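You operate a simulated robot arm through the tools that you are given. There is no shell and no other tool. Be economical: measure what you need, move in short steps, check, and stop when the job is done.

Carry out the task below with a simulated robot arm. There is one attempt and no reset: what you move stays moved.

TASK
Stack the brown carton marked "belts" from the kitting table on top of the brown carton that says "sensors".
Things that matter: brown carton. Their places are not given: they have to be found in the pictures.

It is judged by the outcome, as a careful person would: the job done as asked, and still so three seconds after it is handed in. It fails if anything else is knocked over, pushed out of place, dropped, spilled or broken.

THE ROBOT
A 7-joint arm with a two-finger parallel gripper, fixed in place. Base frame: the origin is at the foot of the arm, x ahead of it, y to its left, z up; the work surface is at about z = 0. Lengths are in m, angles in degrees, forces in N, time in s.
With the tool pointing down near the work surface it reaches from about 0.24 to 0.62 m from the base axis. Its first joint turns from -66.0 to 66.0 degrees. Payload 2.6 kg.
Tool frame: the origin (TCP) lies between the finger pads and is the grasp point; the fingertips stand 0.03 m ahead of it; z points along the fingers, y is the line along which they close. The gripper opens to 0.094 m. The fingers are 0.028 m wide and 0.01 m thick; the gripper's body (0.05 by 0.096 m) begins 0.055 m behind the TCP.
Orientation is told as [roll, pitch, yaw] about the base's x, y, z axes, in that order, counted from this pose: with the fingers straight down and closing along the base's y, the tool's x points along the base's -x, its y along +y and its z along -z.

THE INTERFACE
- The arm moves only by the tool drive_tool. Its argument "series" is a list of rows, each a list of 2 entries, a list of its own where there are three numbers: the shift along the tool's x, y, z in cm, then the turn, a rotation vector about the tool's x, y, z in degrees. In form: [[[x, y, z], [rx, ry, rz]], ...]. A call has 1 to 8 rows; each row shifts and turns the commanded pose from where the row before left it, along the tool's axes as they then stand. "fingers" is the opening in per cent of the stroke, from 0 (shut) to 100 (fully open), set as the call begins (left out, the last holds). A row lasts 0.2 s, in which the tool goes at most 0.05 m and 8.6 degrees; a call with a longer step from one row to the next is refused whole, and so is a gripper value outside its range. A pose out of reach is approached as far as the arm can. The call stops where the force on the tool passes 40 N (or 10 N more than at its start, if that is more) or the arm is blocked; 0.2 s more then pass. The fingers move at their own pace (about 0.072 m/s each) and stop on an object; they squeeze with about 22 N. The grip force told is the motor's: it shows also when the fingers shut on nothing. Time passes only in rows, and 0.2 s behind the last, so rows that do not move let the fingers close. It gives the time, the measured TCP pose, the force on the tool (base axes), the opening and the grip force at its end, in the units of the frame above (readings bear some noise).
- Cameras (640 x 400 px; columns grow to the right, rows downward): "scene" is fixed at [0.0447, 0.4381, 0.5694]; the picture's right is [-0.70, -0.72, 0.00], its down [-0.37, 0.36, -0.86] and it looks along [0.61, -0.60, -0.51] (base axes); focal length 374 px, centre (320, 200). "wrist" rides on the gripper at [-0.037, 0, -0.058] in the tool frame; the picture's right is [0.00, -1.00, 0.00], its down [0.97, 0.00, -0.24] and it looks along [0.24, 0.00, 0.97] (tool axes); focal length 218 px, centre (320, 200).
- camera(camera): a new picture of that camera. No time passes.
- locate(camera, pixels): for up to 12 pixels [column, row] of the newest picture of that camera ("zoom" is the newest enlarged one), the place [x, y, z] in the base frame of the surface seen there, good to about 0.002 m. No time passes.
- zoom(camera, box): a new picture of the part [left, top, right, bottom] of that camera's present view, enlarged. No time passes.
- job_done(): hands the job in; it is judged then, once.

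Work in short steps. Measure before you move; look again where a grasp or a placing could have gone wrong, and mend it. You have 60 turns and 30 pictures in all, the two below and enlarged ones among them. Open the gripper and draw the arm clear of the work before you hand the job in, unless the task says otherwise; then end with one line.

The tools are called after "Call:" by a JSON object that holds its "api" and its "payload". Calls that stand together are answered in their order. drive_tool: Moves the arm, as the interface text tells. Its arguments: {"type":"object","properties":{"series":{"type":"array","items":{"type":"array"}},"fingers":{"type":"number"}},"required":["series"]} The other tools are called the same way: camera (camera) takes a picture; locate (camera, pixels) gives the place of the surface under pixels of a picture; zoom (camera, box) takes an enlarged picture of a part of a camera's view; job_done () hands the job in.

At the start:

```text
clock: 0.0
position: [0.3302, -0.0546, 0.2879]
tool_rot: [0.0, 0.0, 0.0]
force: [0.2, 0.5, 0.8]
gripper_width: 0.0941
finger_force: 0.1
```

scene: 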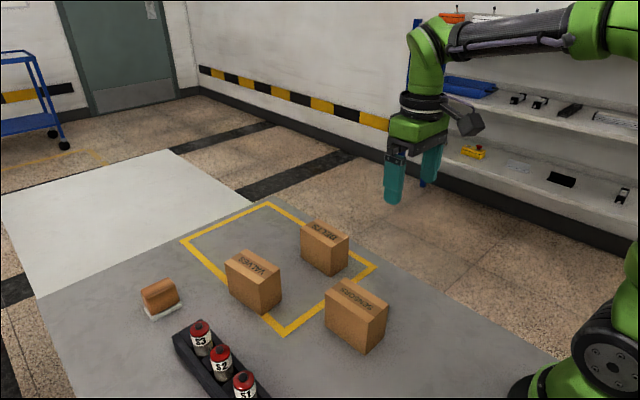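
wrist: 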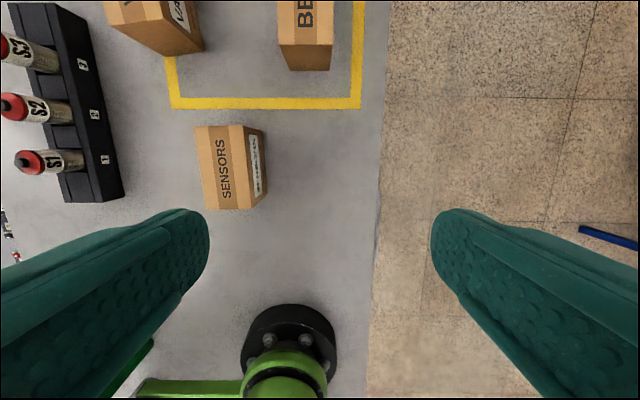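

The pictures show three brown cartons: belts near scene (325,247), sensors near (356,315), valves near (253,282). I zoom in to measure them.

Call:
{"api": "zoom", "payload": {"camera": "scene", "box": [210, 200, 410, 360]}}

```text
2.50 times, centred on (310, 280) of scene
```

zoom: 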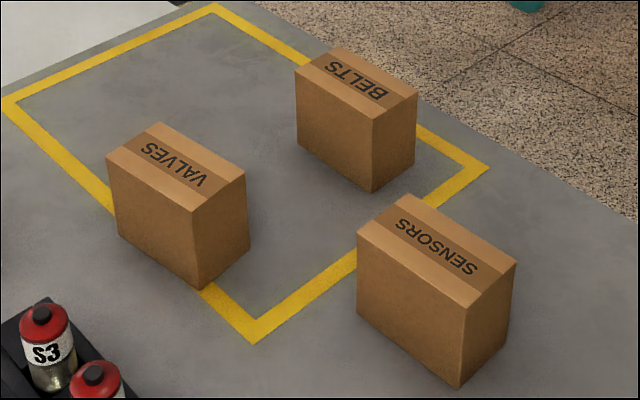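

Belts top corners in the zoom: (296,70), (337,48), (417,95), (373,119); sensors: (358,231), (407,195), (516,262), (466,306). I locate just inside them.

Call:
{"api": "locate", "payload": {"camera": "zoom", "pixels": [[299, 71], [337, 51], [413, 95], [373, 116], [361, 232], [407, 198], [512, 262], [466, 303], [372, 186], [299, 145], [459, 382], [240, 170]]}}

```text
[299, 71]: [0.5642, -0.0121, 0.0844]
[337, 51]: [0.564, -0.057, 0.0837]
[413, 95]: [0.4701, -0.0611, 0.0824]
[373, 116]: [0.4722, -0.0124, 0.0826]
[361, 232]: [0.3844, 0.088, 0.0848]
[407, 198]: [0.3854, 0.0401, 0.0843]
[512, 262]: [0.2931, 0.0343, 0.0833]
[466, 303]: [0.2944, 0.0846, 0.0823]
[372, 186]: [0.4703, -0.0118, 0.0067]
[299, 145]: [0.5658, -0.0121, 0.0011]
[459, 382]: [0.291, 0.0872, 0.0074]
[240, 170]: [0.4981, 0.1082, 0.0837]
```

Belts is about 0.098 x 0.052 x 0.085, centred at (0.518,-0.036); sensors is centred at (0.339,0.0615). Both are aligned with x within 2°. I move above belts.

Call:
{"api": "drive_tool", "payload": {"fingers": 100, "series": [[[-3.75, 0.37, 2], [0, 0, 0]], [[-3.75, 0.37, 2], [0, 0, 0]], [[-3.75, 0.37, 2], [0, 0, 0]], [[-3.75, 0.37, 2], [0, 0, 0]], [[-3.75, 0.37, 2], [0, 0, 0]], [[0, 0, 0], [0, 0, 0]]]}}

Call:
{"api": "camera", "payload": {"camera": "wrist"}}

```text
clock: 1.4
position: [0.5183, -0.0361, 0.1887]
tool_rot: [0.0, 0.0, 0.0]
force: [0.7, 0.1, 1.2]
gripper_width: 0.0941
finger_force: 0.0
```

```text
26 pictures are left
```

wrist: 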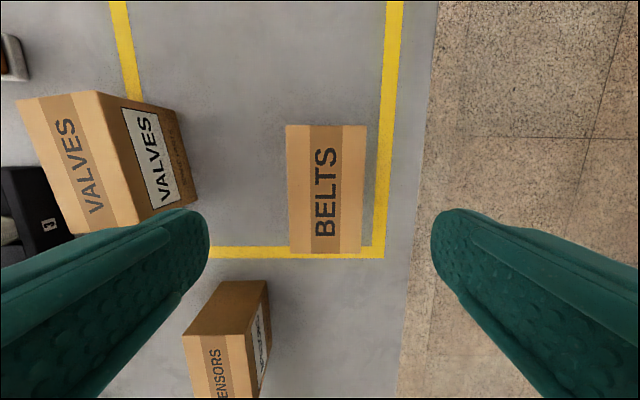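

Belts seems turned about +2°; I check its place with the wrist picture.

Call:
{"api": "locate", "payload": {"camera": "wrist", "pixels": [[288, 128], [364, 128], [291, 250], [360, 250], [289, 190], [362, 190]]}}

```text
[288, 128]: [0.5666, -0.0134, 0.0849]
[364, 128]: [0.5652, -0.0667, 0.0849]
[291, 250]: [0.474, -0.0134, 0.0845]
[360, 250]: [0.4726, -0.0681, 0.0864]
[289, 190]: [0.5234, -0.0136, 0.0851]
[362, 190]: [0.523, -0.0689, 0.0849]
```

The wrist view puts the belts centre at (0.519,-0.040) with almost no turn. I descend to z 0.055 and close.

Call:
{"api": "drive_tool", "payload": {"fingers": 100, "series": [[[0, -0.4, 3], [0, 0, 0]], [[0, 0, 3], [0, 0, 0]], [[0, 0, 3], [0, 0, 0]], [[0, 0, 2.4], [0, 0, 0]], [[0, 0, 2], [0, 0, 0]], [[0, 0, 0], [0, 0, 0]]]}}

Call:
{"api": "drive_tool", "payload": {"fingers": 0, "series": [[[0, 0, 0], [0, 0, 0]], [[0, 0, 0], [0, 0, 0]], [[0, 0, 0], [0, 0, 0]], [[0, 0, 0], [0, 0, 0]]]}}

```text
clock: 2.8
position: [0.518, -0.0376, 0.0554]
tool_rot: [-0.1, 0.0, 0.1]
force: [-0.4, -0.1, -0.1]
gripper_width: 0.0939
finger_force: 0.0
```

```text
clock: 3.8
position: [0.5187, -0.0391, 0.0545]
tool_rot: [0.0, -0.1, -0.1]
force: [0.7, -0.8, 0.0]
gripper_width: 0.062
finger_force: 21.4
```

The fingers hold at 0.062 m with 21 N. I lift slowly and look.

Call:
{"api": "drive_tool", "payload": {"series": [[[0, 0, -1], [0, 0, 0]], [[0, 0, -2], [0, 0, 0]], [[0, 0, -3], [0, 0, 0]], [[0, 0, -3], [0, 0, 0]], [[0, 0, -3], [0, 0, 0]], [[0, 0, -2], [0, 0, 0]], [[0, 0, 0], [0, 0, 0]]]}}

Call:
{"api": "camera", "payload": {"camera": "scene"}}

Call:
{"api": "camera", "payload": {"camera": "wrist"}}

```text
clock: 5.4
position: [0.5182, -0.04, 0.1938]
tool_rot: [0.0, 0.0, 0.0]
force: [-0.1, -1.1, -3.4]
gripper_width: 0.0623
finger_force: 22.4
```

```text
25 pictures are left
```

scene: 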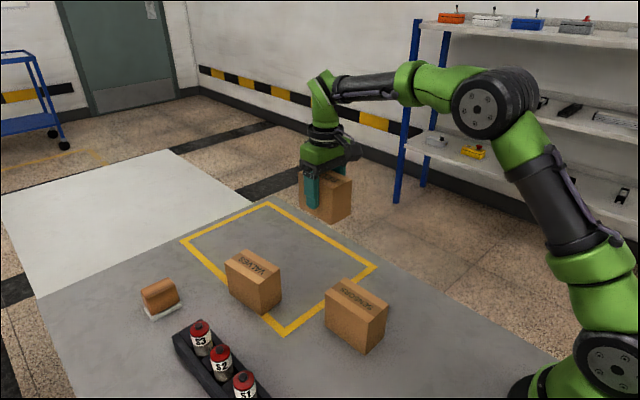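

```text
24 pictures are left
```

wrist: 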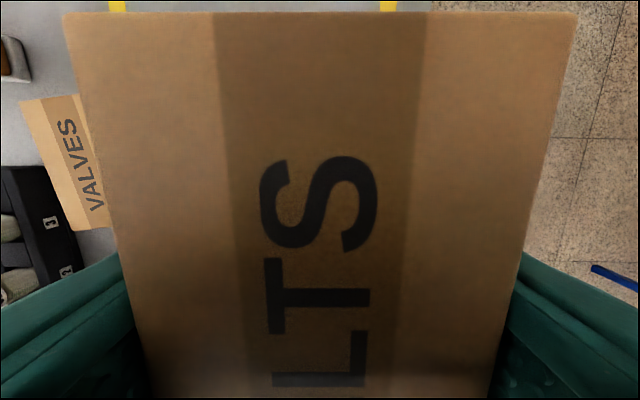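

Belts is held level, and the other cartons have not moved. I measure the sensors top closely.

Call:
{"api": "zoom", "payload": {"camera": "scene", "box": [316, 270, 396, 320]}}

```text
8.00 times, centred on (356, 295) of scene
```

zoom: 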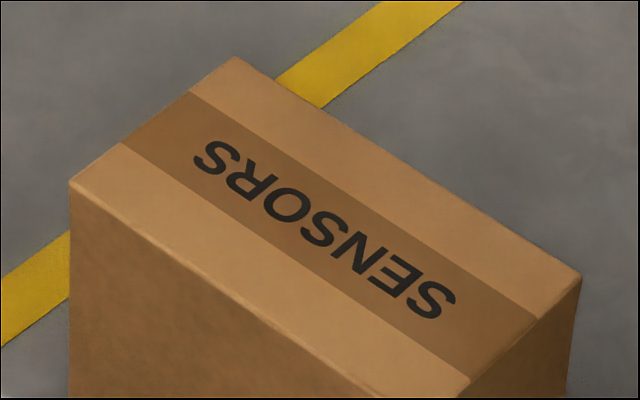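

Call:
{"api": "locate", "payload": {"camera": "zoom", "pixels": [[76, 184], [235, 60], [574, 278], [462, 377], [405, 172], [270, 302], [155, 124], [525, 325]]}}

```text
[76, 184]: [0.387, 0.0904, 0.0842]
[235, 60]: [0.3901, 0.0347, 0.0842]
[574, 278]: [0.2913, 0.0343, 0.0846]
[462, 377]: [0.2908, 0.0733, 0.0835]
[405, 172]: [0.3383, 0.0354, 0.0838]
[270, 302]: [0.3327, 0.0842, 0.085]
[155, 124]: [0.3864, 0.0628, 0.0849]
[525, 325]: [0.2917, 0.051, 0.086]
```

Sensors is centred at about (0.340,0.061), top z 0.0845, not turned. I carry belts above it with about 5 cm of clearance.

Call:
{"api": "drive_tool", "payload": {"series": [[[2, 1, 0], [0, 0, 0]], [[3, 1.7, 0], [0, 0, 0]], [[3, 1.7, 0], [0, 0, 0]], [[3, 1.7, 0], [0, 0, 0]], [[3, 1.7, 0], [0, 0, 0]], [[2.4, 1.5, 0], [0, 0, 0]], [[1.5, 0.8, 0], [0, 0, 0]], [[0, 0, 0], [0, 0, 0]]]}}

Call:
{"api": "zoom", "payload": {"camera": "scene", "box": [276, 200, 436, 360]}}

```text
clock: 7.2
position: [0.3388, 0.0616, 0.1946]
tool_rot: [0.0, 0.0, 0.0]
force: [0.4, 0.9, -2.4]
gripper_width: 0.0624
finger_force: 22.2
```

```text
2.50 times, centred on (356, 280) of scene
```

zoom: 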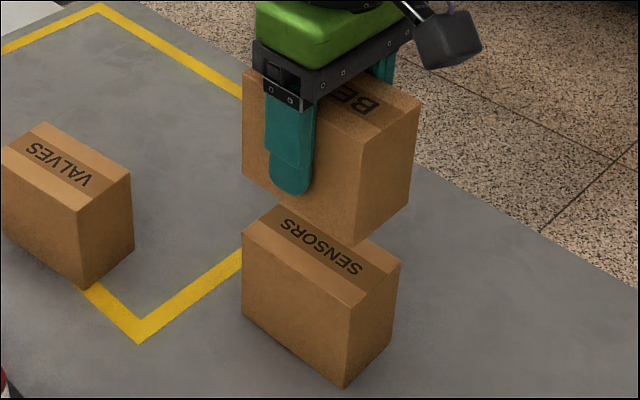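

The alignment looks right. I lower 5.2 cm, which should stop just above contact at TCP z of about 0.139.

Call:
{"api": "drive_tool", "payload": {"series": [[[0, 0, 1.5], [0, 0, 0]], [[0, 0, 1.5], [0, 0, 0]], [[0, 0, 1.2], [0, 0, 0]], [[0, 0, 0.7], [0, 0, 0]], [[0, 0, 0.3], [0, 0, 0]], [[0, 0, 0], [0, 0, 0]]]}}

Call:
{"api": "zoom", "payload": {"camera": "scene", "box": [276, 220, 436, 360]}}

```text
clock: 8.6
position: [0.3394, 0.0595, 0.1418]
tool_rot: [-0.1, 0.1, 0.0]
force: [-0.4, 0.1, -3.3]
gripper_width: 0.0623
finger_force: 21.9
```

```text
2.86 times, centred on (356, 290) of scene
```

zoom: 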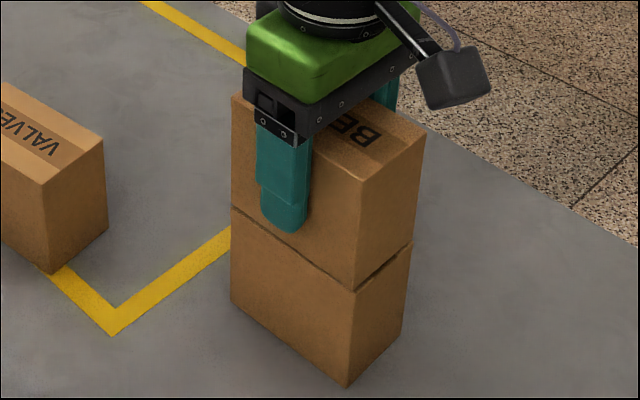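

Belts is almost touching and well aligned. I ease down in 1 mm steps until the force shows contact.

Call:
{"api": "drive_tool", "payload": {"series": [[[0, 0, 0.1], [0, 0, 0]], [[0, 0, 0.1], [0, 0, 0]], [[0, 0, 0], [0, 0, 0]]]}}

```text
clock: 9.4
position: [0.3378, 0.0613, 0.1397]
tool_rot: [0.0, 0.0, 0.1]
force: [0.3, 0.1, -4.3]
gripper_width: 0.0623
finger_force: 22.3
```

Call:
{"api": "drive_tool", "payload": {"series": [[[0, 0, 0.1], [0, 0, 0]], [[0, 0, 0], [0, 0, 0]]]}}

```text
clock: 10.0
position: [0.3388, 0.061, 0.1404]
tool_rot: [0.0, 0.0, 0.0]
force: [0.0, -0.5, 0.9]
gripper_width: 0.0622
finger_force: 22.4
```

The force has gone from -4 to about +1, so the carton's weight rests on sensors. I open the fingers.

Call:
{"api": "drive_tool", "payload": {"fingers": 100, "series": [[[0, 0, 0], [0, 0, 0]], [[0, 0, 0], [0, 0, 0]], [[0, 0, 0], [0, 0, 0]], [[0, 0, 0], [0, 0, 0]]]}}

Call:
{"api": "drive_tool", "payload": {"series": [[[0, 0, -1.5], [0, 0, 0]], [[0, 0, -3], [0, 0, 0]], [[0, 0, -3], [0, 0, 0]], [[0, 0, -3], [0, 0, 0]], [[0, 0, -3], [0, 0, 0]], [[0, -4, 0], [0, 0, 0]], [[0, -4, 0], [0, 0, 0]], [[0, 0, 0], [0, 0, 0]]]}}

Call:
{"api": "camera", "payload": {"camera": "scene"}}

Call:
{"api": "zoom", "payload": {"camera": "scene", "box": [276, 220, 436, 360]}}

```text
clock: 11.0
position: [0.3385, 0.0611, 0.1393]
tool_rot: [-0.1, 0.0, -0.1]
force: [0.1, -0.6, -0.8]
gripper_width: 0.0938
finger_force: 0.0
```

```text
clock: 12.8
position: [0.3367, -0.0196, 0.2752]
tool_rot: [-0.1, 0.0, 0.0]
force: [0.1, 0.6, -0.5]
gripper_width: 0.0941
finger_force: 0.0
```

```text
20 pictures are left
```

scene: 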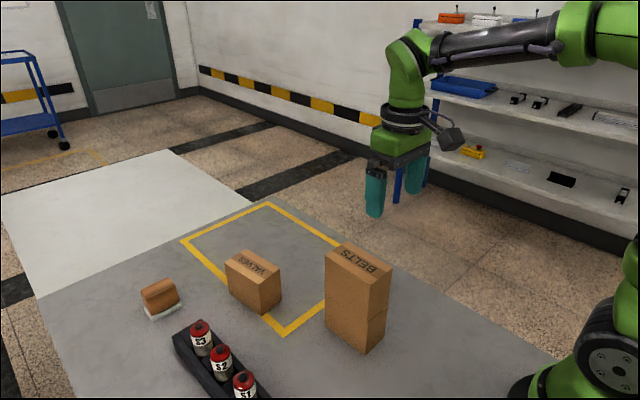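

```text
2.86 times, centred on (356, 290) of scene
```

zoom: 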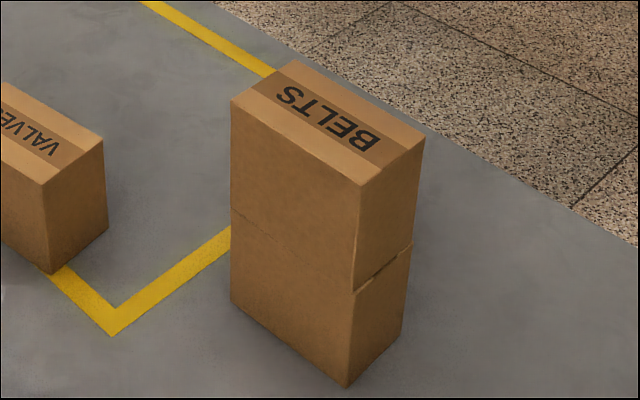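

Belts stands squarely on sensors, nothing else has moved, and the arm is clear with the gripper open. I hand the job in.

Call:
{"api": "job_done", "payload": {}}

```text
The job is handed in.
```

The "belts" carton is stacked on the "sensors" carton, the gripper is open and the arm is clear, and the job is handed in.
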